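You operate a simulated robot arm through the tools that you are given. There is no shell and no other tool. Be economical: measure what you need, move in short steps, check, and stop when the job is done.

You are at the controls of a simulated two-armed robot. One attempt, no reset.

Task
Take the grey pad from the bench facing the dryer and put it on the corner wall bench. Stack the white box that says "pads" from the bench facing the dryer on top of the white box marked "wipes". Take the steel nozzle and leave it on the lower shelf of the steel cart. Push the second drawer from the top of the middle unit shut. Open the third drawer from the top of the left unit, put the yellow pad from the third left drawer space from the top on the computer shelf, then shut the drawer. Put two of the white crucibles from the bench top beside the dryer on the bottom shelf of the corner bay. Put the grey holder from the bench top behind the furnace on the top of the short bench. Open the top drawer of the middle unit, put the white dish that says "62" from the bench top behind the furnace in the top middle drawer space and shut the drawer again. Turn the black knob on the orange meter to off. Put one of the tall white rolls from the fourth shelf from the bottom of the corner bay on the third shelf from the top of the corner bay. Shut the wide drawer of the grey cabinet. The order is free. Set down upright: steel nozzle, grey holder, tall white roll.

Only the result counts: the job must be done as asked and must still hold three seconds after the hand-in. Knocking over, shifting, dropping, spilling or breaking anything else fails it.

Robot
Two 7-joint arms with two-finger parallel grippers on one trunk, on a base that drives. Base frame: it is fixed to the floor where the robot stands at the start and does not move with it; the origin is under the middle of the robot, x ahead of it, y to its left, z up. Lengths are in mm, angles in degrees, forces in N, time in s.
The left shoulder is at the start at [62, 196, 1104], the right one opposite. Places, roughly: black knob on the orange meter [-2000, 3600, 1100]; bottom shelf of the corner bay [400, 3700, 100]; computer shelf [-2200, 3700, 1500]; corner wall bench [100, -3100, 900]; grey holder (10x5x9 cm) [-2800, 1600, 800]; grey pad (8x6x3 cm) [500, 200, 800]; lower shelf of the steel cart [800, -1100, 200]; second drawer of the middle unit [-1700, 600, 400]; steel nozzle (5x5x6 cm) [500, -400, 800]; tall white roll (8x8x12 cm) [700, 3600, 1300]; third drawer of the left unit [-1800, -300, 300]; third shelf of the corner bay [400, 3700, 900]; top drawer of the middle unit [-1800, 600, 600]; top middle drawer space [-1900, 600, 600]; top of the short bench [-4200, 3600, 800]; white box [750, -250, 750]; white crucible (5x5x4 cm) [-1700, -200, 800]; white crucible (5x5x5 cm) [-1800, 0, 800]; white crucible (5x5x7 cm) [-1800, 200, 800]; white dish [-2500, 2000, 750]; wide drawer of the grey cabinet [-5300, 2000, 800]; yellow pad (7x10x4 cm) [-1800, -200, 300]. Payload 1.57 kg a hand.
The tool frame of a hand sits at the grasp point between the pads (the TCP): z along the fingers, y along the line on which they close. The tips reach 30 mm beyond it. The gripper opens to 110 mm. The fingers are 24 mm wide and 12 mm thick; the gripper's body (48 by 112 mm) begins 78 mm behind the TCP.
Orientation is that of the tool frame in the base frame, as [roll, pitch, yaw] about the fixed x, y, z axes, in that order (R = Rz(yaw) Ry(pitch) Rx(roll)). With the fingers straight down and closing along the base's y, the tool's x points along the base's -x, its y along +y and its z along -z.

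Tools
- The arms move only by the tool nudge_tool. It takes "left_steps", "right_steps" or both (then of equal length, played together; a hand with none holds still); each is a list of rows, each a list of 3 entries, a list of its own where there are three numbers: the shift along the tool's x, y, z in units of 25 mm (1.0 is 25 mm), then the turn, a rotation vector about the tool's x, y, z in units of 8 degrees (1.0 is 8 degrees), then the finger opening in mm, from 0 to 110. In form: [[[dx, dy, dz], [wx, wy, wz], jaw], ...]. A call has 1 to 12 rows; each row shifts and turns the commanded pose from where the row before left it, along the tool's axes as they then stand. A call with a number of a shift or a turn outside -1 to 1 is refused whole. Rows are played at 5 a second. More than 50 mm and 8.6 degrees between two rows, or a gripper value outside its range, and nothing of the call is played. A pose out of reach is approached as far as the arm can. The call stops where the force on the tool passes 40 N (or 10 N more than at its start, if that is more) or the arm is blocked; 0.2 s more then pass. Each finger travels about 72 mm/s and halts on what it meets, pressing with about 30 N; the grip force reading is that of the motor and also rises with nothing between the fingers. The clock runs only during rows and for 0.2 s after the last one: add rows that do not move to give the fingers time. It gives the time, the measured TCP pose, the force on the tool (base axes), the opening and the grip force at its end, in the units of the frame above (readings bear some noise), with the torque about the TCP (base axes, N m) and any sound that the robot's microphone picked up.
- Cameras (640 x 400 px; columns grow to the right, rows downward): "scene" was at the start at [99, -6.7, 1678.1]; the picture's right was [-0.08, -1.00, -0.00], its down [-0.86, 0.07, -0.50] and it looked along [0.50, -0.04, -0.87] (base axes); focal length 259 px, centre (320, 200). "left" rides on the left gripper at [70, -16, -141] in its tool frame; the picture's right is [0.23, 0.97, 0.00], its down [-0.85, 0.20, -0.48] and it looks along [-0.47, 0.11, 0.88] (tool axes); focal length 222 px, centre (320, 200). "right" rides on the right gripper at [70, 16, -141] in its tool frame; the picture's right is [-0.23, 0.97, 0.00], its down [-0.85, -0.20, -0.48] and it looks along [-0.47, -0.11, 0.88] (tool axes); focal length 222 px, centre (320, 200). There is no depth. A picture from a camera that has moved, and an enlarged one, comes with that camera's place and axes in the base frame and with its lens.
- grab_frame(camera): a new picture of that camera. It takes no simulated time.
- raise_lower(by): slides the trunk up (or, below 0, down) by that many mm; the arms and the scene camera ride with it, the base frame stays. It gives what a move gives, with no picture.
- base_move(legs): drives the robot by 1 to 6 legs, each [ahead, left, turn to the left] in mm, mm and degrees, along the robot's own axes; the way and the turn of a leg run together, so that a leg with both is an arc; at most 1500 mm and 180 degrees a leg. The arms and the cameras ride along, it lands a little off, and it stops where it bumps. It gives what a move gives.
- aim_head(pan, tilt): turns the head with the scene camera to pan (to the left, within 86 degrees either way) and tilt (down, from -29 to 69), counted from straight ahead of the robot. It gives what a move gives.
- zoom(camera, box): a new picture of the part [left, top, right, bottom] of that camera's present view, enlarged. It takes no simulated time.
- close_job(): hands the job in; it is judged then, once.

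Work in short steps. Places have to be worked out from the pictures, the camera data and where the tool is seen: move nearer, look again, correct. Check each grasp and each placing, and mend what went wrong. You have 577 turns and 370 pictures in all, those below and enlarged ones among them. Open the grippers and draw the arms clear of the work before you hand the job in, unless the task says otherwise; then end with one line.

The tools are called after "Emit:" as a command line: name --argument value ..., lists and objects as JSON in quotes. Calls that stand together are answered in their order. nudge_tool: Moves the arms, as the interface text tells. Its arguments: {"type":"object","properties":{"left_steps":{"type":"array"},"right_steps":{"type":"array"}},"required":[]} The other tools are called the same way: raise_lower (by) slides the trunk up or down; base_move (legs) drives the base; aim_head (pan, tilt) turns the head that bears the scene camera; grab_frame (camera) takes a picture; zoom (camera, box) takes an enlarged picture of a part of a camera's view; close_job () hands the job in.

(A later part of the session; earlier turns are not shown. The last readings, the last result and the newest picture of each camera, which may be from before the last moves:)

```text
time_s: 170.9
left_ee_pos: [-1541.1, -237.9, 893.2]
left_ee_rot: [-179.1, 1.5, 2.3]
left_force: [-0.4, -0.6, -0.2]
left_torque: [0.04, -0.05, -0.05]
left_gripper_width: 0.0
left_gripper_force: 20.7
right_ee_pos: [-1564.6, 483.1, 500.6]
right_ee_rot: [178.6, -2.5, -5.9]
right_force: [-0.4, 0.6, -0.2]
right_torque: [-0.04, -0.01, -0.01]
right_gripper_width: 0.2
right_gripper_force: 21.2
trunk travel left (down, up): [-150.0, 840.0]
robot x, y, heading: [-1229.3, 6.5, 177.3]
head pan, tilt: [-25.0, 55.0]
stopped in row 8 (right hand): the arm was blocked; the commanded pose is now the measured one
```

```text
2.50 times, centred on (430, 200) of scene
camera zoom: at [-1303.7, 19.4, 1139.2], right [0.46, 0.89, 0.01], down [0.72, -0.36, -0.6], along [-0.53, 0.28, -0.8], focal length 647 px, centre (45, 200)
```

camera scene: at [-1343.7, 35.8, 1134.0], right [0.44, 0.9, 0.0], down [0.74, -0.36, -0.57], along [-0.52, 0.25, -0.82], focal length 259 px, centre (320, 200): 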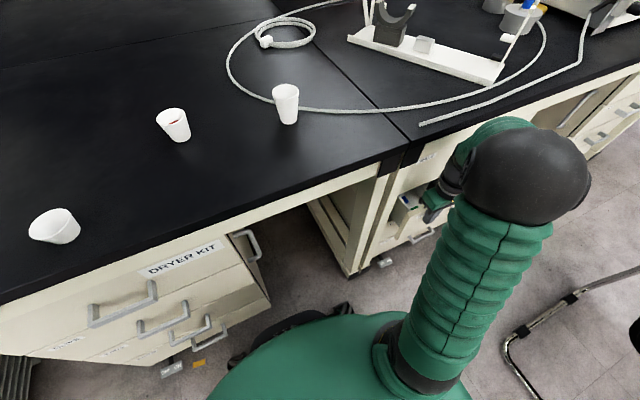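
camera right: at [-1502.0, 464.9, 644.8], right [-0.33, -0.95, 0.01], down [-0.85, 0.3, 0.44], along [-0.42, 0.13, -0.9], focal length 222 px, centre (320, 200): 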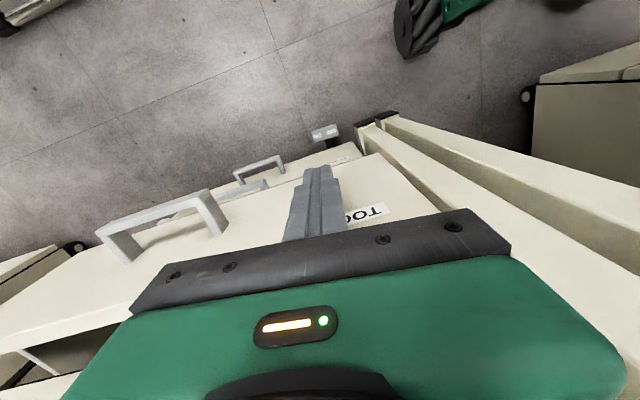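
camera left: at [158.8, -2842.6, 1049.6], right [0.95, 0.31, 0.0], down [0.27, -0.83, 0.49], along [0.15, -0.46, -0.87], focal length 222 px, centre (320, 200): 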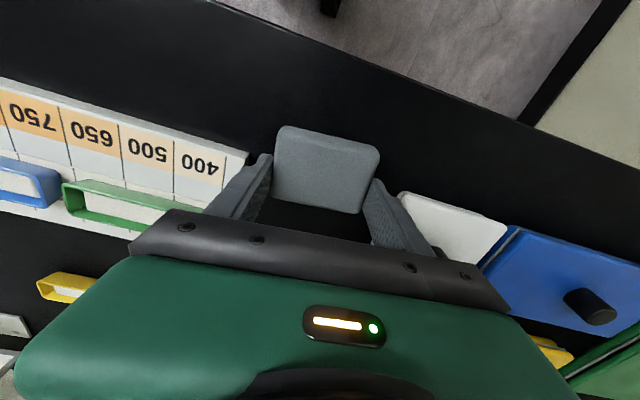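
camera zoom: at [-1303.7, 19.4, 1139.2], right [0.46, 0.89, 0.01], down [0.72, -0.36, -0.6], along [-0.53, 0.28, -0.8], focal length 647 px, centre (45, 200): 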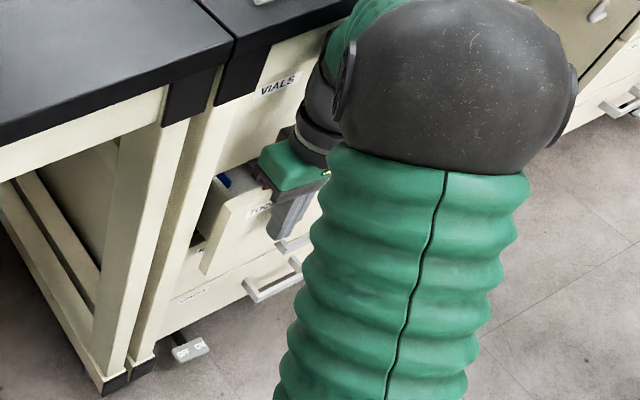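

Blocked: the gripper body/wrist meets the bench edge above while the drawer is still ~45 mm open. I back off and tilt the tool forward so only the fingertips lead.

Emit:
nudge_tool --right_steps '[[[1, 0, 0], [0, 0, 0], 0], [[1, 0, 0], [0, 0, 0], 0], [[1, 0, 0], [0, -1, 0], 0], [[0, 0, 0], [0, -1, 0], 0], [[0, 0, 0], [0, -1, 0], 0], [[0, 0, 0], [0, -1, 0], 0], [[0, 0, 0], [0, -1, 0], 0]]'

Emit:
grab_frame --camera "scene"

Emit:
grab_frame --camera "right"

```text
time_s: 172.5
left_ee_pos: [-1554.6, -226.9, 889.8]
left_ee_rot: [-179.9, 0.6, 2.6]
left_force: [0.7, -0.7, -0.7]
left_torque: [-0.05, -0.03, -0.02]
left_gripper_width: 0.1
left_gripper_force: 21.3
right_ee_pos: [-1506.5, 474.0, 489.2]
right_ee_rot: [176.8, 36.5, -6.5]
right_force: [-0.3, -0.4, 0.2]
right_torque: [0.05, 0.03, -0.01]
right_gripper_width: 0.2
right_gripper_force: 21.0
trunk travel left (down, up): [-150.0, 840.0]
robot x, y, heading: [-1233.9, 6.3, 177.9]
head pan, tilt: [-25.0, 55.0]
```

```text
287 pictures are left
camera scene: at [-1329.5, 42.4, 1134.0], right [0.45, 0.89, 0.0], down [0.73, -0.37, -0.57], along [-0.51, 0.26, -0.82], focal length 259 px, centre (320, 200)
```

scene: 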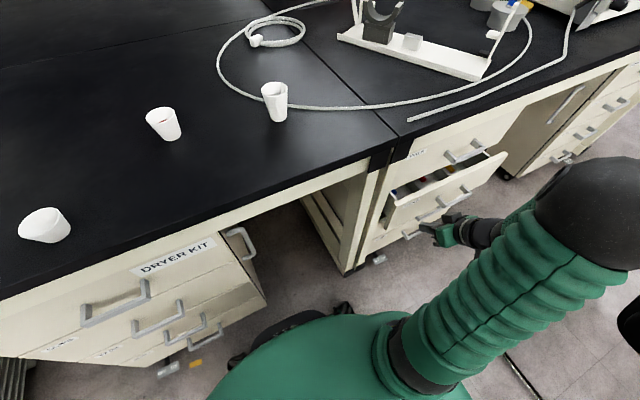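

```text
286 pictures are left
camera right: at [-1367.9, 452.8, 560.8], right [-0.26, -0.95, 0.18], down [-0.38, 0.27, 0.88], along [-0.89, 0.16, -0.43], focal length 222 px, centre (320, 200)
```

right: 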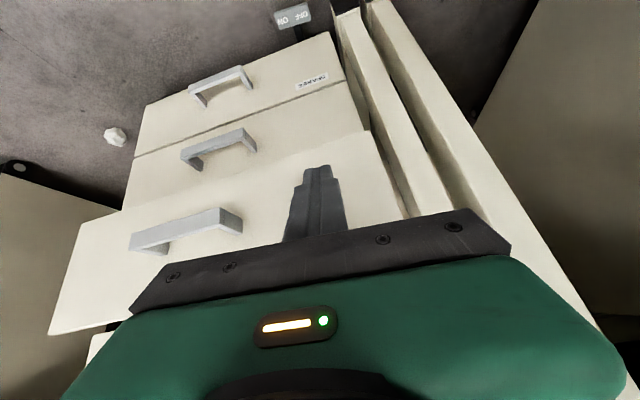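

Now the fingertips lead. I push along -x with the tilted tool.

Emit:
nudge_tool --right_steps '[[[-0.64, 0.08, 0.48], [0, 0, 0], 0], [[-0.64, 0.08, 0.48], [0, 0, 0], 0], [[-0.5, 0.06, 0.37], [0, 0, 0], 0], [[-0.5, 0.06, 0.37], [0, 0, 0], 0], [[-0.5, 0.06, 0.37], [0, 0, 0], 0], [[-0.5, 0.06, 0.37], [0, 0, 0], 0], [[-0.5, 0.06, 0.37], [0, 0, 0], 0]]'

Emit:
grab_frame --camera "scene"

Emit:
grab_frame --camera "right"

```text
time_s: 174.0
left_ee_pos: [-1555.4, -230.5, 889.6]
left_ee_rot: [-179.8, 0.7, 2.5]
left_force: [-0.8, 0.2, -0.1]
left_torque: [0.04, 0.01, -0.02]
left_gripper_width: 0.0
left_gripper_force: 21.5
right_ee_pos: [-1609.0, 474.2, 488.1]
right_ee_rot: [177.0, 35.7, -6.8]
right_force: [3.3, 0.4, -0.5]
right_torque: [-0.03, 0.24, 0.02]
right_gripper_width: 0.1
right_gripper_force: 21.6
trunk travel left (down, up): [-150.0, 840.0]
robot x, y, heading: [-1231.6, 9.4, 177.8]
head pan, tilt: [-25.0, 55.0]
stopped in row 7 (right hand): the force on the tool passed its limit at 50 N (the readings are from after the stop); the commanded pose is now the measured one
```

```text
285 pictures are left
camera scene: at [-1329.1, 40.0, 1134.3], right [0.46, 0.89, 0.0], down [0.73, -0.37, -0.57], along [-0.51, 0.26, -0.82], focal length 259 px, centre (320, 200)
```

scene: 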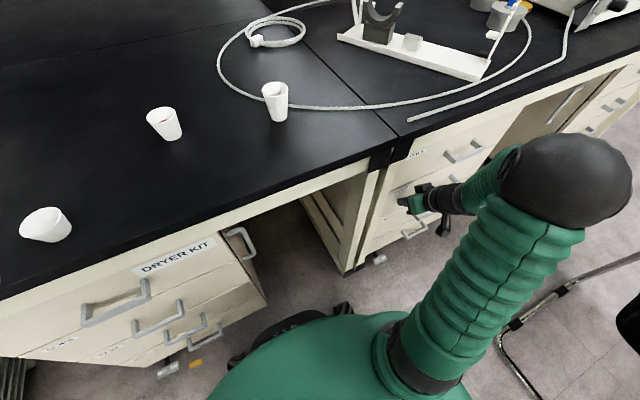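

```text
284 pictures are left
camera right: at [-1471.0, 450.6, 561.2], right [-0.27, -0.95, 0.17], down [-0.39, 0.27, 0.88], along [-0.88, 0.17, -0.44], focal length 222 px, centre (320, 200)
```

right: 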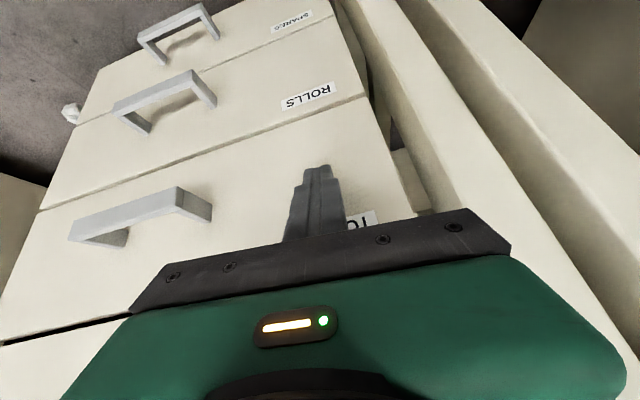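

The second middle drawer is flush with its neighbours (front face x≈-1627). I withdraw the hand and shift left toward the left unit, then back off to view it.

Emit:
nudge_tool --right_steps '[[[0.64, -0.08, -0.48], [0, 0, 0], 0], [[0.64, -0.08, -0.48], [0, 0, 0], 0], [[0.64, -0.08, -0.48], [0, 0, 0], 0], [[0.64, -0.08, -0.48], [0, 0, 0], 0], [[0.64, -0.08, -0.48], [0, 0, 0], 0], [[0.64, -0.08, -0.48], [0, 0, 0], 0]]'

Emit:
base_move --legs '[[0, 250, 2], [-250, 0, 0]]'

Emit:
aim_head --pan 0 --tilt 40

Emit:
grab_frame --camera "scene"

```text
time_s: 175.4
left_ee_pos: [-1554.8, -226.8, 888.4]
left_ee_rot: [-179.9, 0.8, 2.6]
left_force: [0.5, 0.6, 0.0]
left_torque: [-0.02, 0.01, 0.0]
left_gripper_width: 0.0
left_gripper_force: 21.1
right_ee_pos: [-1490.6, 474.9, 487.8]
right_ee_rot: [177.0, 35.7, -6.9]
right_force: [0.1, -0.4, -0.2]
right_torque: [-0.01, -0.01, -0.03]
right_gripper_width: 0.0
right_gripper_force: 21.0
trunk travel left (down, up): [-150.0, 840.0]
robot x, y, heading: [-1234.8, 6.7, 177.8]
head pan, tilt: [-25.0, 55.0]
```

```text
time_s: 178.7
left_ee_pos: [-1298.5, -488.2, 888.8]
left_ee_rot: [-179.9, 0.8, 4.7]
left_force: [-0.3, -0.6, -0.6]
left_torque: [0.0, 0.0, 0.01]
left_gripper_width: 0.0
left_gripper_force: 21.2
right_ee_pos: [-1258.2, 216.1, 487.9]
right_ee_rot: [176.9, 35.9, -4.7]
right_force: [0.0, -0.6, -0.8]
right_torque: [0.0, 0.01, -0.02]
right_gripper_width: 0.0
right_gripper_force: 20.7
trunk travel left (down, up): [-150.0, 840.0]
robot x, y, heading: [-987.1, -242.6, -180.1]
head pan, tilt: [-25.0, 55.0]
```

```text
time_s: 179.6
left_ee_pos: [-1298.4, -487.7, 888.5]
left_ee_rot: [-179.8, 0.6, 4.7]
left_force: [-0.1, 0.2, 0.2]
left_torque: [-0.01, -0.01, 0.0]
left_gripper_width: 0.0
left_gripper_force: 21.5
right_ee_pos: [-1258.9, 216.2, 487.8]
right_ee_rot: [176.9, 35.8, -4.7]
right_force: [0.4, 1.0, -0.9]
right_torque: [-0.02, 0.02, -0.03]
right_gripper_width: 0.3
right_gripper_force: 21.1
trunk travel left (down, up): [-150.0, 840.0]
robot x, y, heading: [-989.0, -238.3, -179.8]
head pan, tilt: [0.0, 40.0]
```

```text
283 pictures are left
camera scene: at [-1102.2, -241.5, 1154.7], right [0.0, 1.0, 0.0], down [0.64, 0.0, -0.77], along [-0.77, 0.0, -0.64], focal length 259 px, centre (320, 200)
```

scene: 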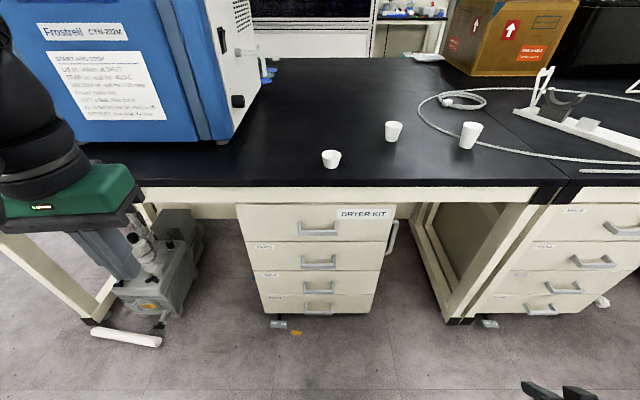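

Left unit in view: third handle at about (−1592, −241, z≈360), bar along y. I rotate the right hand 90° about its axis so it can pinch the bar, in free space.

Emit:
nudge_tool --right_steps '[[[0, 0, 0], [0, 0, 1], 20], [[0, 0, 0], [0, 0, 1], 40], [[0, 0, 0], [0, 0, 1], 60], [[0, 0, 0], [0, 0, 1], 60], [[0, 0, 0], [0, 0, 1], 60], [[0, 0, 0], [0, 0, 1], 60], [[0, 0, 0], [0, 0, 1], 60], [[0, 0, 0], [0, 0, 1], 60], [[0, 0, 0], [0, 0, 1], 60], [[0, 0, 0], [0, 0, 1], 60], [[0, 0, 0], [0, 0, 1], 60]]'

Emit:
grab_frame --camera "scene"

```text
time_s: 182.0
left_ee_pos: [-1297.8, -488.5, 889.1]
left_ee_rot: [-179.8, 0.5, 4.7]
left_force: [-0.3, 0.4, -1.1]
left_torque: [0.01, 0.0, 0.0]
left_gripper_width: 0.1
left_gripper_force: 21.6
right_ee_pos: [-1259.3, 217.1, 487.5]
right_ee_rot: [144.2, -1.5, -91.4]
right_force: [-0.3, 0.4, 0.2]
right_torque: [0.0, -0.02, 0.01]
right_gripper_width: 60.2
right_gripper_force: 0.0
trunk travel left (down, up): [-150.0, 840.0]
robot x, y, heading: [-984.7, -243.2, 180.3]
head pan, tilt: [0.0, 40.0]
```

```text
282 pictures are left
camera scene: at [-1102.2, -241.6, 1154.7], right [0.0, 1.0, 0.0], down [0.64, 0.0, -0.77], along [-0.77, 0.0, -0.64], focal length 259 px, centre (320, 200)
```

scene: 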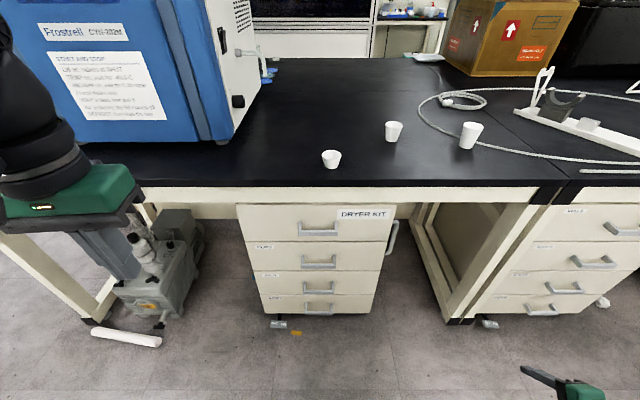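

Works. I tip the tool to near horizontal so it can straddle the bar above and below, which tolerates error.

Emit:
nudge_tool --right_steps '[[[0, 0, 0], [-1, 0, 0], 60], [[0, 0, 0], [-1, 0, 0], 60], [[0, 0, 0], [-1, 0, 0], 60], [[0, 0, 0], [-1, 0, 0], 60], [[0, 0, 0], [-1, 0, 0], 60], [[0, 0, 0], [-1, 0, 0], 60]]'

Emit:
grab_frame --camera "right"

```text
time_s: 183.4
left_ee_pos: [-1297.7, -487.6, 889.9]
left_ee_rot: [179.9, 0.8, 4.7]
left_force: [-0.2, -0.7, -0.8]
left_torque: [-0.02, 0.02, -0.03]
left_gripper_width: 0.0
left_gripper_force: 21.1
right_ee_pos: [-1258.6, 217.0, 487.3]
right_ee_rot: [96.1, -1.4, -91.3]
right_force: [-0.2, -0.3, -0.1]
right_torque: [-0.01, 0.01, 0.02]
right_gripper_width: 59.9
right_gripper_force: 0.0
trunk travel left (down, up): [-150.0, 840.0]
robot x, y, heading: [-987.3, -241.5, -180.1]
head pan, tilt: [0.0, 40.0]
```

```text
281 pictures are left
camera right: at [-1121.5, 146.9, 520.2], right [-0.1, 0.25, 0.96], down [0.52, 0.84, -0.17], along [-0.85, 0.48, -0.21], focal length 222 px, centre (320, 200)
```

right: 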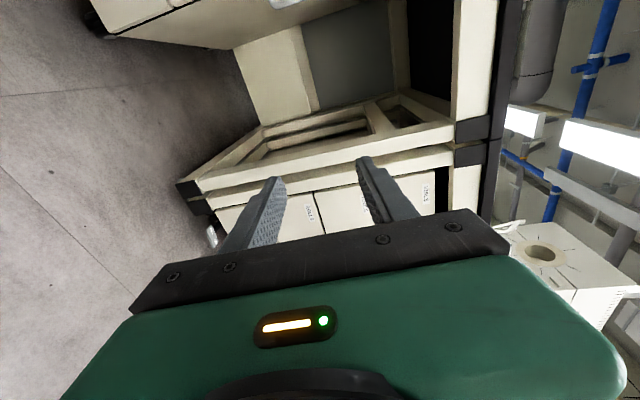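

Now I bring the hand over in front of the third handle: arm 250 left, base 205 left, trunk 110 down.

Emit:
nudge_tool --right_steps '[[[1, 0, 0], [0, 0, 0], 60], [[1, 0, 0], [0, 0, 0], 60], [[1, 0, 0], [0, 0, 0], 60], [[1, 0, 0], [0, 0, 0], 60], [[1, 0, 0], [0, 0, 0], 60], [[1, 0, 0], [0, 0, 0], 60], [[1, 0, 0], [0, 0, 0], 60], [[1, 0, 0], [0, 0, 0], 60], [[1, 0, 0], [0, 0, 0], 60], [[1, 0, 0], [0, 0, 0], 60]]'

Emit:
base_move --legs '[[0, 205, 0]]'

Emit:
raise_lower --by -120

Emit:
grab_frame --camera "scene"

Emit:
grab_frame --camera "right"

```text
time_s: 185.6
left_ee_pos: [-1298.1, -488.9, 889.9]
left_ee_rot: [-179.9, 0.8, 4.8]
left_force: [-0.6, -0.4, -0.2]
left_torque: [-0.02, 0.0, 0.02]
left_gripper_width: 0.1
left_gripper_force: 21.5
right_ee_pos: [-1245.6, 39.6, 399.4]
right_ee_rot: [96.1, -1.2, -91.3]
right_force: [1.1, -0.2, 0.0]
right_torque: [-0.02, 0.03, 0.01]
right_gripper_width: 60.0
right_gripper_force: 0.0
right hand out of reach, approached as far as the arm can: row 3, 4, 5, 6, 7, 8, 9, 10
trunk travel left (down, up): [-150.0, 840.0]
robot x, y, heading: [-984.7, -244.0, -179.8]
head pan, tilt: [0.0, 40.0]
```

```text
time_s: 187.2
left_ee_pos: [-1297.5, -688.0, 890.2]
left_ee_rot: [179.9, 0.7, 4.8]
left_force: [0.0, -1.3, 0.3]
left_torque: [0.04, 0.01, 0.02]
left_gripper_width: 0.0
left_gripper_force: 21.3
right_ee_pos: [-1245.5, -160.5, 400.3]
right_ee_rot: [96.0, -1.5, -91.2]
right_force: [-0.3, -0.4, 0.6]
right_torque: [0.0, -0.04, -0.02]
right_gripper_width: 60.1
right_gripper_force: 0.1
trunk travel left (down, up): [-150.0, 840.0]
robot x, y, heading: [-990.8, -444.1, -179.8]
head pan, tilt: [0.0, 40.0]
```

```text
time_s: 188.7
left_ee_pos: [-1297.3, -690.7, 769.2]
left_ee_rot: [-179.8, 0.7, 4.9]
left_force: [0.0, 0.0, 0.7]
left_torque: [0.0, -0.03, 0.01]
left_gripper_width: 0.1
left_gripper_force: 21.4
right_ee_pos: [-1246.4, -161.0, 279.3]
right_ee_rot: [95.9, -1.3, -91.1]
right_force: [0.2, -0.4, 0.1]
right_torque: [0.0, 0.0, 0.01]
right_gripper_width: 60.0
right_gripper_force: 0.1
trunk travel left (down, up): [-30.0, 960.0]
robot x, y, heading: [-988.4, -444.5, -180.2]
head pan, tilt: [0.0, 40.0]
```

```text
280 pictures are left
camera scene: at [-1101.6, -442.5, 1034.8], right [0.0, 1.0, 0.0], down [0.64, 0.0, -0.77], along [-0.77, 0.0, -0.64], focal length 259 px, centre (320, 200)
```

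scene: 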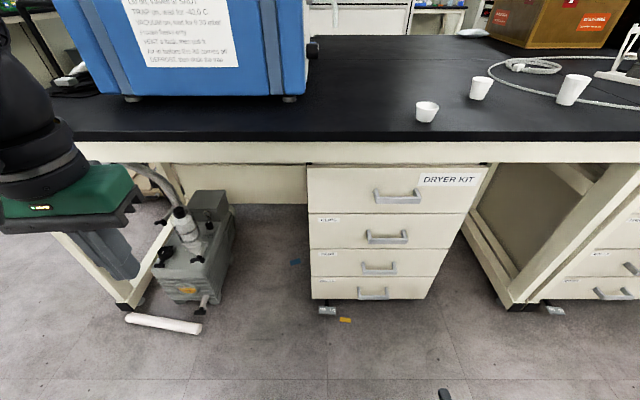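

```text
279 pictures are left
camera right: at [-1108.6, -232.0, 312.7], right [-0.1, 0.25, 0.96], down [0.51, 0.84, -0.17], along [-0.85, 0.48, -0.21], focal length 222 px, centre (320, 200)
```

right: 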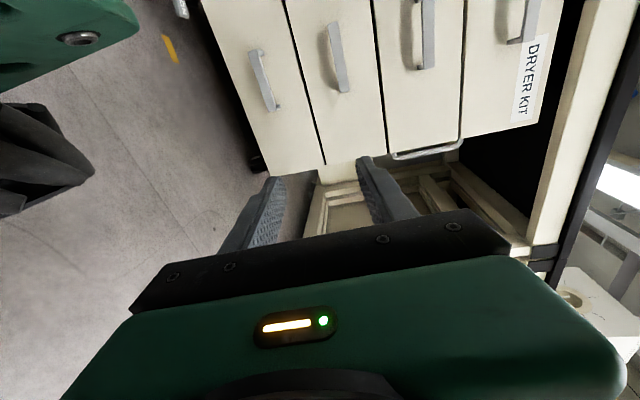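

Combining views: bar of handle 3 at about (-1630, -250, z≈302). I shift the base 90 left and 150 ahead, raise 22, then look.

Emit:
base_move --legs '[[150, 90, 0]]'

Emit:
raise_lower --by 22

Emit:
grab_frame --camera "right"

Emit:
grab_frame --camera "scene"

```text
time_s: 190.2
left_ee_pos: [-1449.5, -781.4, 769.4]
left_ee_rot: [-179.8, 0.7, 4.8]
left_force: [-0.9, -0.4, -0.1]
left_torque: [0.04, 0.0, -0.02]
left_gripper_width: 0.0
left_gripper_force: 21.7
right_ee_pos: [-1398.1, -253.3, 281.8]
right_ee_rot: [96.0, -1.3, -91.1]
right_force: [-0.1, -0.8, 0.1]
right_torque: [-0.01, 0.01, 0.0]
right_gripper_width: 59.7
right_gripper_force: 0.1
trunk travel left (down, up): [-30.0, 960.0]
robot x, y, heading: [-1138.9, -534.6, -180.1]
head pan, tilt: [0.0, 40.0]
```

```text
time_s: 190.8
left_ee_pos: [-1449.9, -782.6, 791.3]
left_ee_rot: [-179.7, 0.7, 4.8]
left_force: [0.1, -0.6, 0.0]
left_torque: [0.0, -0.01, 0.0]
left_gripper_width: 0.0
left_gripper_force: 21.3
right_ee_pos: [-1398.3, -251.0, 304.7]
right_ee_rot: [96.0, -1.2, -91.1]
right_force: [1.0, 0.1, -0.3]
right_torque: [0.0, 0.0, -0.02]
right_gripper_width: 60.2
right_gripper_force: 0.2
trunk travel left (down, up): [-52.0, 938.0]
robot x, y, heading: [-1137.3, -531.9, -179.9]
head pan, tilt: [0.0, 40.0]
```

```text
278 pictures are left
camera right: at [-1260.4, -322.3, 334.8], right [-0.1, 0.25, 0.96], down [0.51, 0.84, -0.17], along [-0.85, 0.48, -0.21], focal length 222 px, centre (320, 200)
```

right: 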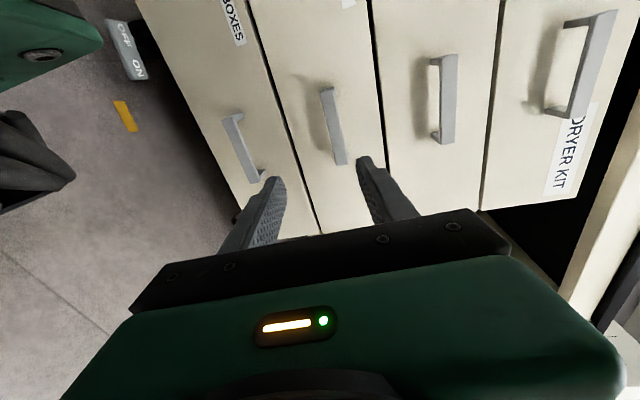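

```text
277 pictures are left
camera scene: at [-1253.4, -532.8, 1056.8], right [0.0, 1.0, 0.0], down [0.64, 0.0, -0.77], along [-0.77, 0.0, -0.64], focal length 259 px, centre (320, 200)
```

scene: 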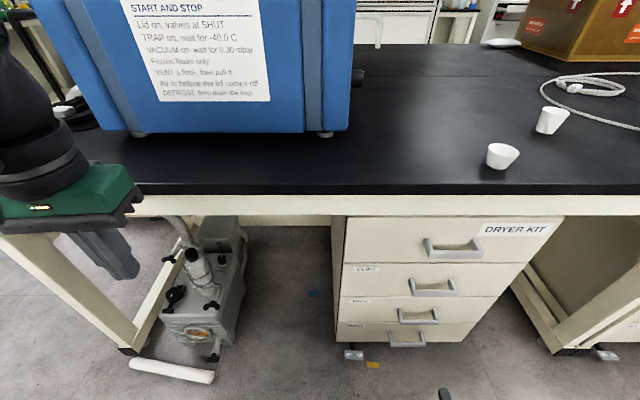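

Bar confirmed near (-1625, -245, 303). I extend the hand 180 mm toward it and check.

Emit:
nudge_tool --right_steps '[[[0, 0.1, 1], [0, 0, 0], 60], [[0, 0.1, 1], [0, 0, 0], 60], [[0, 0.1, 1], [0, 0, 0], 60], [[0, 0.1, 1], [0, 0, 0], 60], [[0, 0.1, 1], [0, 0, 0], 60], [[0, 0.1, 1], [0, 0, 0], 60], [[0, 0.1, 1], [0, 0, 0], 60]]'

Emit:
grab_frame --camera "right"

Emit:
zoom --camera "scene" --box '[320, 200, 560, 360]'

```text
time_s: 192.4
left_ee_pos: [-1450.0, -783.0, 791.2]
left_ee_rot: [-179.7, 0.6, 4.9]
left_force: [0.1, 0.2, 0.8]
left_torque: [0.03, 0.0, -0.03]
left_gripper_width: 0.0
left_gripper_force: 21.2
right_ee_pos: [-1574.9, -249.3, 298.7]
right_ee_rot: [96.1, -1.3, -91.1]
right_force: [0.1, -0.6, 0.5]
right_torque: [0.01, -0.03, 0.02]
right_gripper_width: 60.1
right_gripper_force: 0.2
right hand out of reach, approached as far as the arm can: row 1
trunk travel left (down, up): [-52.0, 938.0]
robot x, y, heading: [-1136.4, -537.0, -179.8]
head pan, tilt: [0.0, 40.0]
```

```text
276 pictures are left
camera right: at [-1437.8, -318.2, 330.0], right [-0.1, 0.25, 0.96], down [0.51, 0.84, -0.17], along [-0.85, 0.48, -0.21], focal length 222 px, centre (320, 200)
```

right: 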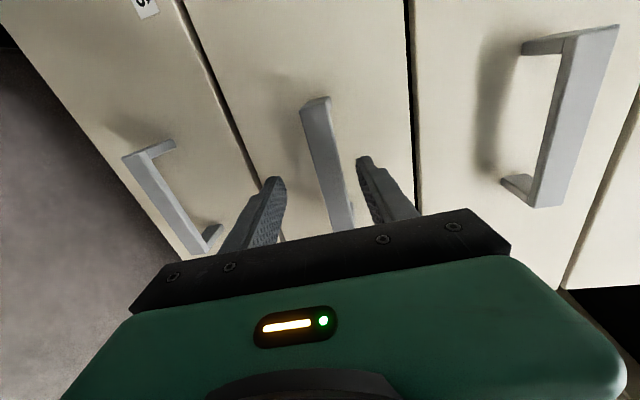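

```text
2.50 times, centred on (440, 280) of scene
camera zoom: at [-1254.0, -532.9, 1056.7], right [0.0, 1.0, 0.0], down [0.64, 0.0, -0.77], along [-0.77, 0.0, -0.64], focal length 647 px, centre (20, 0)
```

zoom: 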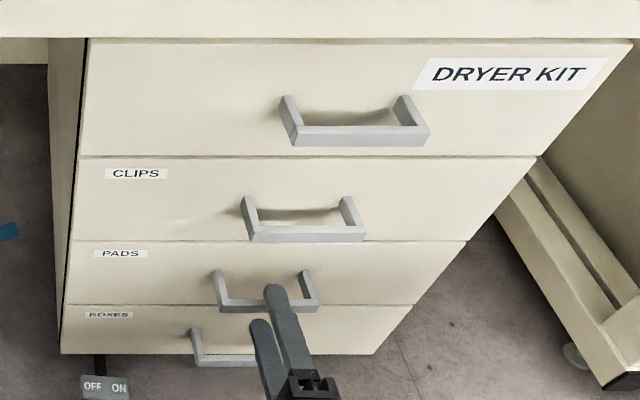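

The fingers straddle the third ("PADS") handle. I advance 30 mm and close.

Emit:
nudge_tool --right_steps '[[[0, 0.12, 0.6], [0, 0, 0], 60], [[0, 0.12, 0.6], [0, 0, 0], 60], [[0, 0, 0], [0, 0, 0], 30], [[0, 0, 0], [0, 0, 0], 0], [[0, 0, 0], [0, 0, 0], 0], [[0, 0, 0], [0, 0, 0], 0]]'

Emit:
grab_frame --camera "right"

```text
time_s: 193.1
left_ee_pos: [-1449.5, -782.8, 790.5]
left_ee_rot: [-179.8, 0.6, 4.7]
left_force: [-0.3, 0.8, -0.7]
left_torque: [0.0, -0.01, 0.0]
left_gripper_width: 0.0
left_gripper_force: 21.2
right_ee_pos: [-1602.6, -246.8, 298.3]
right_ee_rot: [96.2, -1.4, -91.0]
right_force: [-0.1, -0.4, -0.2]
right_torque: [-0.05, 0.02, -0.03]
right_gripper_width: 29.8
right_gripper_force: 0.0
trunk travel left (down, up): [-52.0, 938.0]
robot x, y, heading: [-1135.4, -533.8, -180.1]
head pan, tilt: [0.0, 40.0]
stopped in row 3 (right hand): the force on the tool passed its limit at 49 N (the readings are from after the stop); the commanded pose is now the measured one
```

```text
274 pictures are left
camera right: at [-1464.9, -317.4, 332.7], right [-0.1, 0.25, 0.96], down [0.51, 0.84, -0.17], along [-0.85, 0.48, -0.21], focal length 222 px, centre (320, 200)
```

right: 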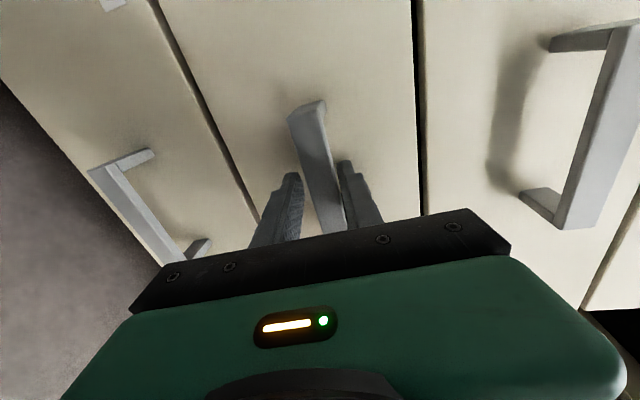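

One finger met the bar first (bar slightly above centre). I raise 6 mm and close further.

Emit:
nudge_tool --right_steps '[[[0, 0.24, 0], [0, 0, 0], 30], [[0, 0, 0], [0, 0, 0], 20], [[0, 0, 0], [0, 0, 0], 10], [[0, 0, 0], [0, 0, 0], 0], [[0, 0, 0], [0, 0, 0], 0]]'

Emit:
grab_frame --camera "right"

```text
time_s: 194.3
left_ee_pos: [-1450.6, -781.9, 791.1]
left_ee_rot: [-179.9, 0.5, 4.8]
left_force: [-0.2, -0.5, 0.3]
left_torque: [0.0, -0.01, 0.02]
left_gripper_width: 0.0
left_gripper_force: 21.0
right_ee_pos: [-1601.6, -247.3, 304.1]
right_ee_rot: [96.3, -1.4, -91.0]
right_force: [5.4, -5.9, -22.5]
right_torque: [0.97, 0.27, 0.18]
right_gripper_width: 20.8
right_gripper_force: 34.2
trunk travel left (down, up): [-52.0, 938.0]
robot x, y, heading: [-1138.2, -533.3, -180.2]
head pan, tilt: [0.0, 40.0]
```

```text
273 pictures are left
camera right: at [-1465.2, -317.1, 337.4], right [-0.1, 0.25, 0.96], down [0.51, 0.84, -0.17], along [-0.85, 0.48, -0.22], focal length 222 px, centre (320, 200)
```

right: 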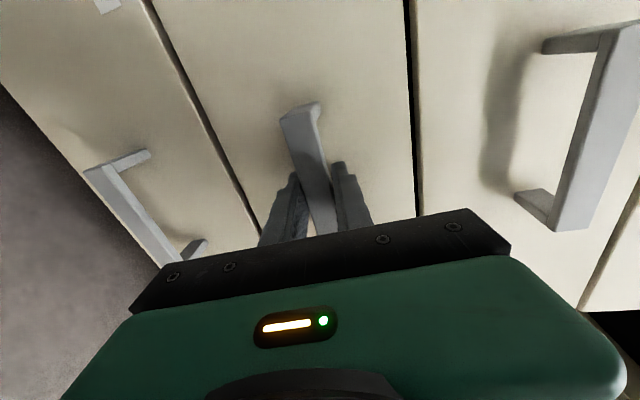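

Bar gripped. I pull straight back.

Emit:
nudge_tool --right_steps '[[[0, -0.08, -0.8], [0, 0, 0], 0], [[0, -0.08, -0.8], [0, 0, 0], 0], [[0, -0.08, -0.8], [0, 0, 0], 0], [[0, -0.08, -0.8], [0, 0, 0], 0], [[0, -0.08, -0.8], [0, 0, 0], 0], [[0, -0.08, -0.8], [0, 0, 0], 0], [[0, -0.08, -0.8], [0, 0, 0], 0], [[0, -0.08, -0.8], [0, 0, 0], 0]]'

Emit:
grab_frame --camera "scene"

```text
time_s: 196.1
left_ee_pos: [-1448.8, -781.8, 791.3]
left_ee_rot: [-179.8, 0.7, 4.8]
left_force: [0.7, 0.4, -0.5]
left_torque: [-0.01, -0.01, -0.04]
left_gripper_width: 0.0
left_gripper_force: 21.2
right_ee_pos: [-1443.7, -246.3, 304.8]
right_ee_rot: [95.4, -1.4, -91.1]
right_force: [-2.7, 6.0, 22.2]
right_torque: [0.66, 0.1, -0.46]
right_gripper_width: 20.8
right_gripper_force: 34.4
right hand out of reach, approached as far as the arm can: row 6, 7
trunk travel left (down, up): [-52.0, 938.0]
robot x, y, heading: [-1139.0, -531.8, -179.9]
head pan, tilt: [0.0, 40.0]
```

```text
272 pictures are left
camera scene: at [-1252.0, -534.0, 1057.6], right [0.0, 1.0, 0.0], down [0.64, 0.0, -0.77], along [-0.77, 0.0, -0.64], focal length 259 px, centre (320, 200)
```

scene: 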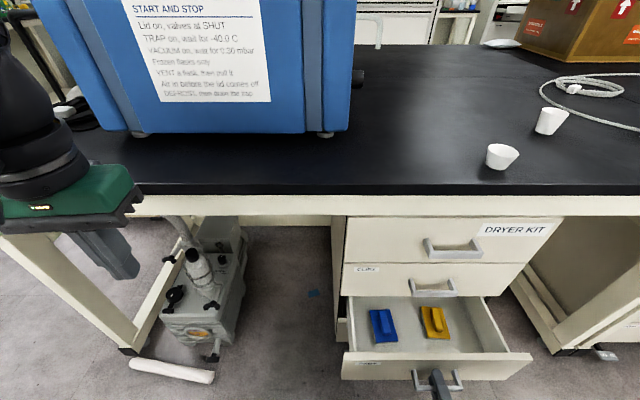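

Drawer open ~160 mm with a blue and a yellow pad inside. I pull 90 mm more by backing the base.

Emit:
base_move --legs '[[-90, 0, 0]]'

Emit:
grab_frame --camera "scene"

```text
time_s: 197.5
left_ee_pos: [-1359.3, -782.0, 790.7]
left_ee_rot: [-179.8, 0.8, 4.7]
left_force: [-0.3, 0.5, -0.4]
left_torque: [-0.02, -0.01, 0.03]
left_gripper_width: 0.0
left_gripper_force: 21.2
right_ee_pos: [-1352.2, -246.5, 303.4]
right_ee_rot: [95.1, -1.5, -91.0]
right_force: [1.3, -4.0, 5.6]
right_torque: [1.05, 0.33, -0.5]
right_gripper_width: 21.0
right_gripper_force: 34.3
trunk travel left (down, up): [-52.0, 938.0]
robot x, y, heading: [-1047.0, -534.0, 180.2]
head pan, tilt: [0.0, 40.0]
stopped in leg 1: the force on the tool passed its limit at 43 N (the readings are from after the stop); the commanded pose is now the measured one
```

```text
271 pictures are left
camera scene: at [-1162.3, -533.5, 1056.5], right [0.0, 1.0, 0.0], down [0.64, 0.0, -0.77], along [-0.77, 0.0, -0.64], focal length 259 px, centre (320, 200)
```

scene: 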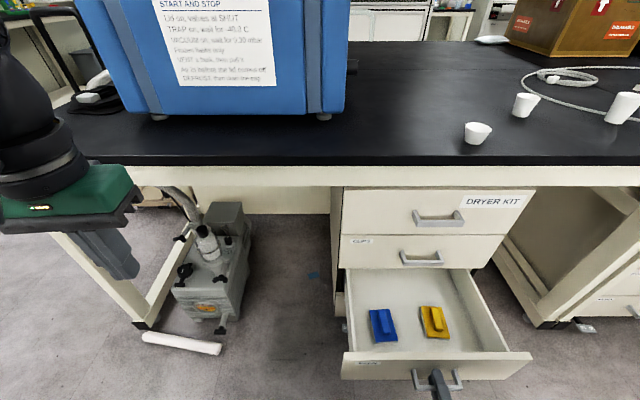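

Fully open. I release the handle and back off, then shift right so the left hand (tool down) can take the yellow pad.

Emit:
nudge_tool --right_steps '[[[0, 0, 0], [0, 0, 0], 40], [[0, 0, 0], [0, 0, 0], 60], [[0, 0, 0], [0, 0, 0], 60]]'

Emit:
base_move --legs '[[-80, 0, 0], [0, -290, 0]]'

Emit:
raise_lower --by -50

Emit:
grab_frame --camera "scene"

```text
time_s: 198.3
left_ee_pos: [-1360.3, -780.8, 790.0]
left_ee_rot: [-179.8, 0.7, 4.7]
left_force: [0.5, 0.2, 0.0]
left_torque: [0.0, 0.0, 0.04]
left_gripper_width: 0.1
left_gripper_force: 21.4
right_ee_pos: [-1352.6, -246.6, 302.7]
right_ee_rot: [95.2, -1.7, -91.1]
right_force: [0.7, 1.1, -1.9]
right_torque: [0.04, -0.02, -0.02]
right_gripper_width: 58.6
right_gripper_force: 0.0
trunk travel left (down, up): [-52.0, 938.0]
robot x, y, heading: [-1046.4, -535.4, 180.0]
head pan, tilt: [0.0, 40.0]
```

```text
time_s: 200.9
left_ee_pos: [-1280.4, -493.7, 791.3]
left_ee_rot: [-179.8, 0.6, 4.6]
left_force: [0.2, 0.2, 0.1]
left_torque: [0.03, 0.01, -0.02]
left_gripper_width: 0.0
left_gripper_force: 21.8
right_ee_pos: [-1273.2, 41.3, 304.0]
right_ee_rot: [95.2, -1.7, -91.1]
right_force: [-0.3, 0.4, -0.4]
right_torque: [-0.05, -0.03, -0.02]
right_gripper_width: 60.2
right_gripper_force: 0.1
trunk travel left (down, up): [-52.0, 938.0]
robot x, y, heading: [-968.5, -242.1, 179.7]
head pan, tilt: [0.0, 40.0]
```

```text
time_s: 201.8
left_ee_pos: [-1280.2, -492.6, 740.8]
left_ee_rot: [-179.8, 0.7, 4.6]
left_force: [-0.2, -1.1, -0.2]
left_torque: [0.02, 0.01, 0.0]
left_gripper_width: 0.2
left_gripper_force: 21.6
right_ee_pos: [-1273.9, 41.2, 251.9]
right_ee_rot: [95.4, -1.6, -91.1]
right_force: [0.2, -0.4, 0.7]
right_torque: [0.0, 0.0, 0.01]
right_gripper_width: 60.1
right_gripper_force: 0.1
trunk travel left (down, up): [-2.0, 988.0]
robot x, y, heading: [-964.7, -245.3, 179.8]
head pan, tilt: [0.0, 40.0]
```

```text
270 pictures are left
camera scene: at [-1083.3, -244.4, 1006.7], right [0.0, 1.0, 0.0], down [0.64, 0.0, -0.77], along [-0.77, 0.0, -0.64], focal length 259 px, centre (320, 200)
```

scene: 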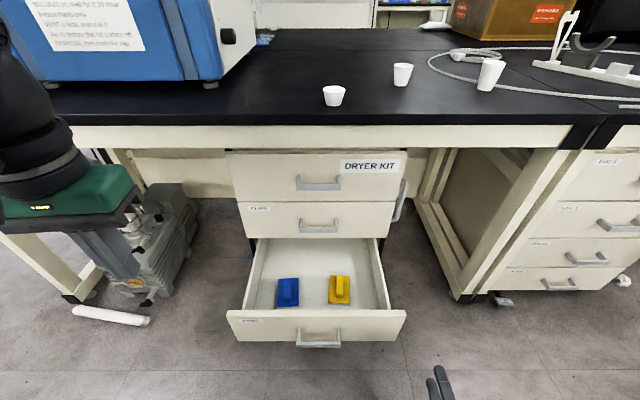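

Emit:
zoom --camera "scene" --box '[220, 225, 420, 350]'

```text
3.20 times, centred on (320, 288) of scene
camera zoom: at [-1083.3, -244.4, 1006.7], right [0.0, 1.0, 0.0], down [0.64, 0.0, -0.77], along [-0.77, 0.0, -0.64], focal length 828 px, centre (320, -80)
```

zoom: 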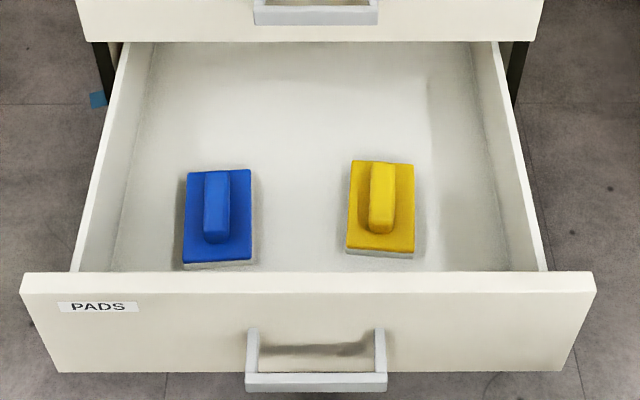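

The yellow pad is a plate with a rib on top, around (-1565, -180). I drive 95 ahead and bring the opened left hand above it.

Emit:
base_move --legs '[[95, 0, 0]]'

Emit:
nudge_tool --left_steps '[[[-0.3, -1, 0.8], [0, 0, 0], 20], [[-0.5, -1, 0.8], [0, 0, 0], 40], [[-0.5, -1, 0.8], [0, 0, 0], 60], [[-0.5, -1, 0.8], [0, 0, 0], 60], [[-0.5, -1, 0.8], [0, 0, 0], 60], [[-0.5, -1, 0.8], [0, 0, 0], 60], [[-0.5, -1, 0.8], [0, 0, 0], 60], [[-0.5, -1, 0.8], [0, 0, 0], 60], [[-0.5, -1, 0.8], [0, 0, 0], 60], [[-0.5, -1, 0.8], [0, 0, 0], 60], [[-0.5, -1, 0.8], [0, 0, 0], 60], [[-0.5, -1, 0.8], [0, 0, 0], 60]]'

Emit:
grab_frame --camera "left"

Emit:
grab_frame --camera "scene"

```text
time_s: 203.0
left_ee_pos: [-1374.5, -490.7, 740.3]
left_ee_rot: [-179.8, 0.7, 4.6]
left_force: [0.4, -0.6, -0.6]
left_torque: [-0.01, 0.0, -0.02]
left_gripper_width: 0.2
left_gripper_force: 21.4
right_ee_pos: [-1368.3, 42.1, 252.6]
right_ee_rot: [95.3, -1.5, -91.2]
right_force: [-0.7, 0.0, 0.3]
right_torque: [-0.02, 0.01, -0.03]
right_gripper_width: 60.2
right_gripper_force: 0.0
trunk travel left (down, up): [-2.0, 988.0]
robot x, y, heading: [-1066.6, -242.8, 179.7]
head pan, tilt: [0.0, 40.0]
```

```text
time_s: 205.6
left_ee_pos: [-1548.2, -204.2, 504.5]
left_ee_rot: [-179.9, 0.6, 4.7]
left_force: [0.4, 0.0, -0.8]
left_torque: [0.03, 0.0, -0.02]
left_gripper_width: 60.0
left_gripper_force: 0.0
right_ee_pos: [-1367.9, 41.8, 253.5]
right_ee_rot: [95.3, -1.7, -91.1]
right_force: [-0.3, -0.2, -0.3]
right_torque: [0.0, -0.01, 0.01]
right_gripper_width: 60.0
right_gripper_force: 0.0
trunk travel left (down, up): [-2.0, 988.0]
robot x, y, heading: [-1062.9, -245.1, 180.0]
head pan, tilt: [0.0, 40.0]
```

```text
268 pictures are left
camera left: at [-1478.5, -181.0, 645.9], right [0.3, -0.95, -0.01], down [-0.83, -0.27, 0.49], along [-0.47, -0.14, -0.87], focal length 222 px, centre (320, 200)
```

left: 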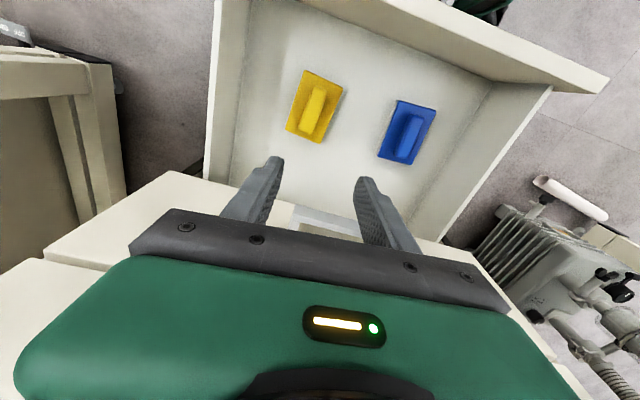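

```text
267 pictures are left
camera scene: at [-1179.3, -242.8, 1006.7], right [0.0, 1.0, 0.0], down [0.64, 0.0, -0.77], along [-0.77, 0.0, -0.64], focal length 259 px, centre (320, 200)
```

scene: 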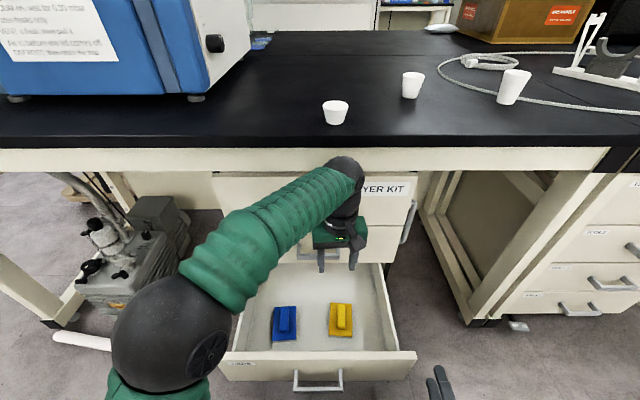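

Pad rib near (-1523, -186). I align and lower to TCP ≈ 350, then look again.

Emit:
nudge_tool --left_steps '[[[0.5, -0.32, 0], [0, 0, 0.3], 60], [[0.5, -0.32, 0], [0, 0, 0.3], 60], [[0, 0, 1], [0, 0, 0], 60], [[0, 0, 1], [0, 0, 0], 60], [[0, 0, 1], [0, 0, 0], 60], [[0, 0, 1], [0, 0, 0], 60], [[0, 0, 1], [0, 0, 0], 60], [[0, 0, 1], [0, 0, 0], 60]]'

Emit:
grab_frame --camera "left"

```text
time_s: 207.4
left_ee_pos: [-1526.1, -187.1, 354.4]
left_ee_rot: [-179.9, 0.7, -0.2]
left_force: [0.5, 0.8, -0.3]
left_torque: [0.01, 0.02, 0.01]
left_gripper_width: 60.0
left_gripper_force: 0.1
right_ee_pos: [-1369.0, 40.9, 252.3]
right_ee_rot: [95.3, -1.5, -91.3]
right_force: [0.2, -0.5, -0.2]
right_torque: [-0.01, 0.02, 0.01]
right_gripper_width: 60.2
right_gripper_force: 0.0
trunk travel left (down, up): [-2.0, 988.0]
robot x, y, heading: [-1063.9, -244.9, 180.0]
head pan, tilt: [0.0, 40.0]
```

```text
266 pictures are left
camera left: at [-1453.6, -170.2, 494.9], right [0.22, -0.97, -0.01], down [-0.85, -0.2, 0.49], along [-0.48, -0.1, -0.87], focal length 222 px, centre (320, 200)
```

left: 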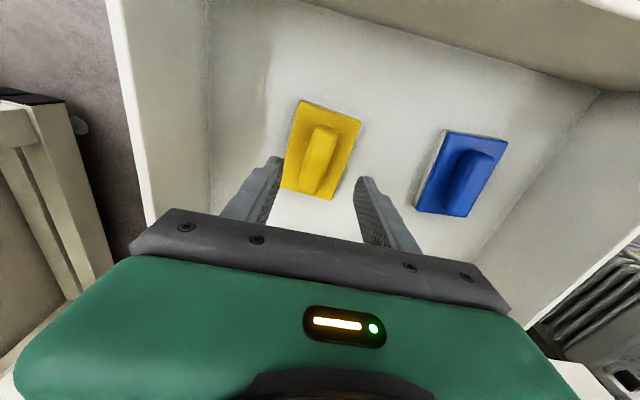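

Rib at about (-1520, -183), top ≈ 288, plate ≈ 262. I descend onto it and close on the rib.

Emit:
nudge_tool --left_steps '[[[0.25, -0.12, 0.8], [0, 0, 0], 60], [[0, 0, 0.8], [0, 0, 0], 60], [[0, 0, 0.4], [0, 0, 0], 60], [[0, 0, 0.16], [0, 0, 0], 60], [[0, 0, 0], [0, 0, 0], 40], [[0, 0, 0], [0, 0, 0], 15], [[0, 0, 0], [0, 0, 0], 15], [[0, 0, 0], [0, 0, 0], 15]]'

Emit:
grab_frame --camera "left"

```text
time_s: 209.2
left_ee_pos: [-1519.7, -184.8, 298.7]
left_ee_rot: [-179.9, 0.7, -0.2]
left_force: [-0.6, -0.8, -0.3]
left_torque: [0.0, -0.01, -0.02]
left_gripper_width: 23.2
left_gripper_force: 30.4
right_ee_pos: [-1368.7, 41.4, 252.6]
right_ee_rot: [95.2, -1.6, -91.2]
right_force: [0.2, 0.1, 0.0]
right_torque: [0.03, 0.0, 0.01]
right_gripper_width: 60.0
right_gripper_force: 0.0
trunk travel left (down, up): [-2.0, 988.0]
robot x, y, heading: [-1063.4, -246.0, 180.1]
head pan, tilt: [0.0, 40.0]
```

```text
265 pictures are left
camera left: at [-1448.8, -167.9, 440.3], right [0.22, -0.97, 0.0], down [-0.85, -0.2, 0.49], along [-0.48, -0.11, -0.87], focal length 222 px, centre (320, 200)
```

left: 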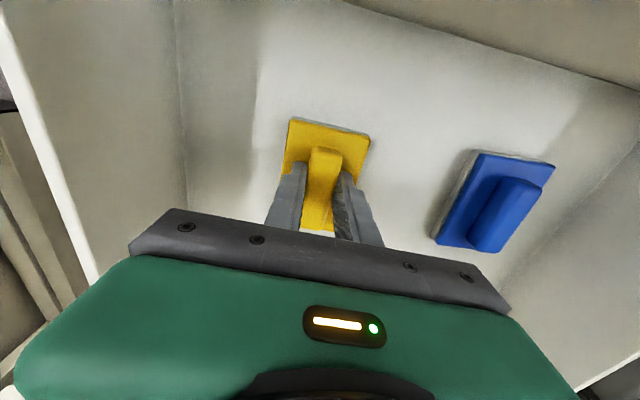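

Rib gripped (23 mm). I lift out of the drawer.

Emit:
nudge_tool --left_steps '[[[0, 0, -0.4], [0, 0, 0], 15], [[0, 0, -0.8], [0, 0, 0], 15], [[0, 0, -1], [0, 0, 0], 15], [[0, 0, -1], [0, 0, 0], 15], [[0, 0, -1], [0, 0, 0], 15], [[0, 0, -1], [0, 0, 0], 15], [[0, 0, -1], [0, 0, 0], 15]]'

Emit:
grab_frame --camera "left"

Emit:
grab_frame --camera "scene"

```text
time_s: 210.8
left_ee_pos: [-1517.6, -183.7, 454.8]
left_ee_rot: [-179.8, 0.6, -0.2]
left_force: [-0.4, -0.4, 0.2]
left_torque: [-0.03, -0.02, -0.03]
left_gripper_width: 23.0
left_gripper_force: 30.1
right_ee_pos: [-1368.8, 42.0, 252.0]
right_ee_rot: [95.3, -1.6, -91.2]
right_force: [-1.0, 0.5, 0.3]
right_torque: [0.01, 0.01, 0.0]
right_gripper_width: 60.1
right_gripper_force: 0.1
trunk travel left (down, up): [-2.0, 988.0]
robot x, y, heading: [-1062.3, -243.7, 180.0]
head pan, tilt: [0.0, 40.0]
```

```text
264 pictures are left
camera left: at [-1446.8, -166.5, 596.4], right [0.22, -0.97, 0.0], down [-0.85, -0.2, 0.49], along [-0.48, -0.11, -0.87], focal length 222 px, centre (320, 200)
```

left: 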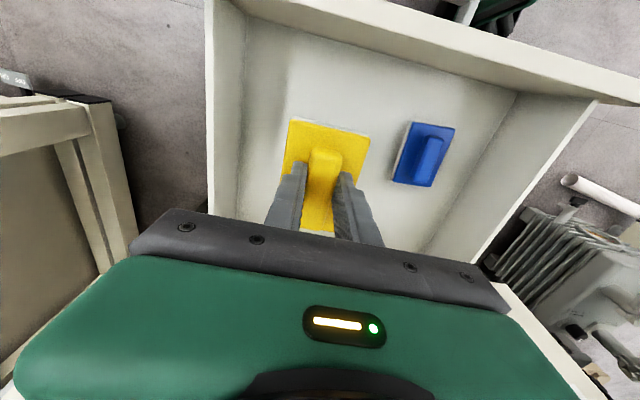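

```text
263 pictures are left
camera scene: at [-1179.3, -243.0, 1006.6], right [0.0, 1.0, 0.0], down [0.64, 0.0, -0.77], along [-0.77, 0.0, -0.64], focal length 259 px, centre (320, 200)
```

scene: 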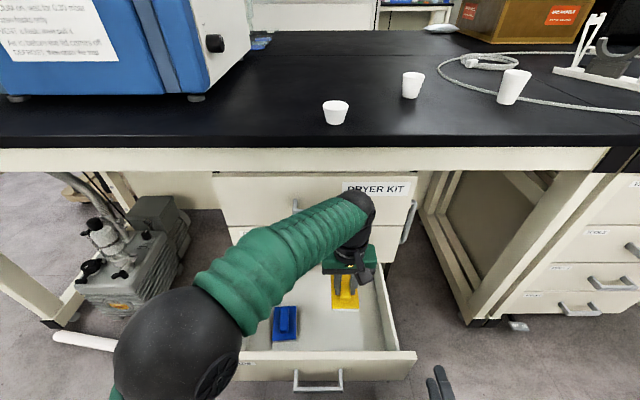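

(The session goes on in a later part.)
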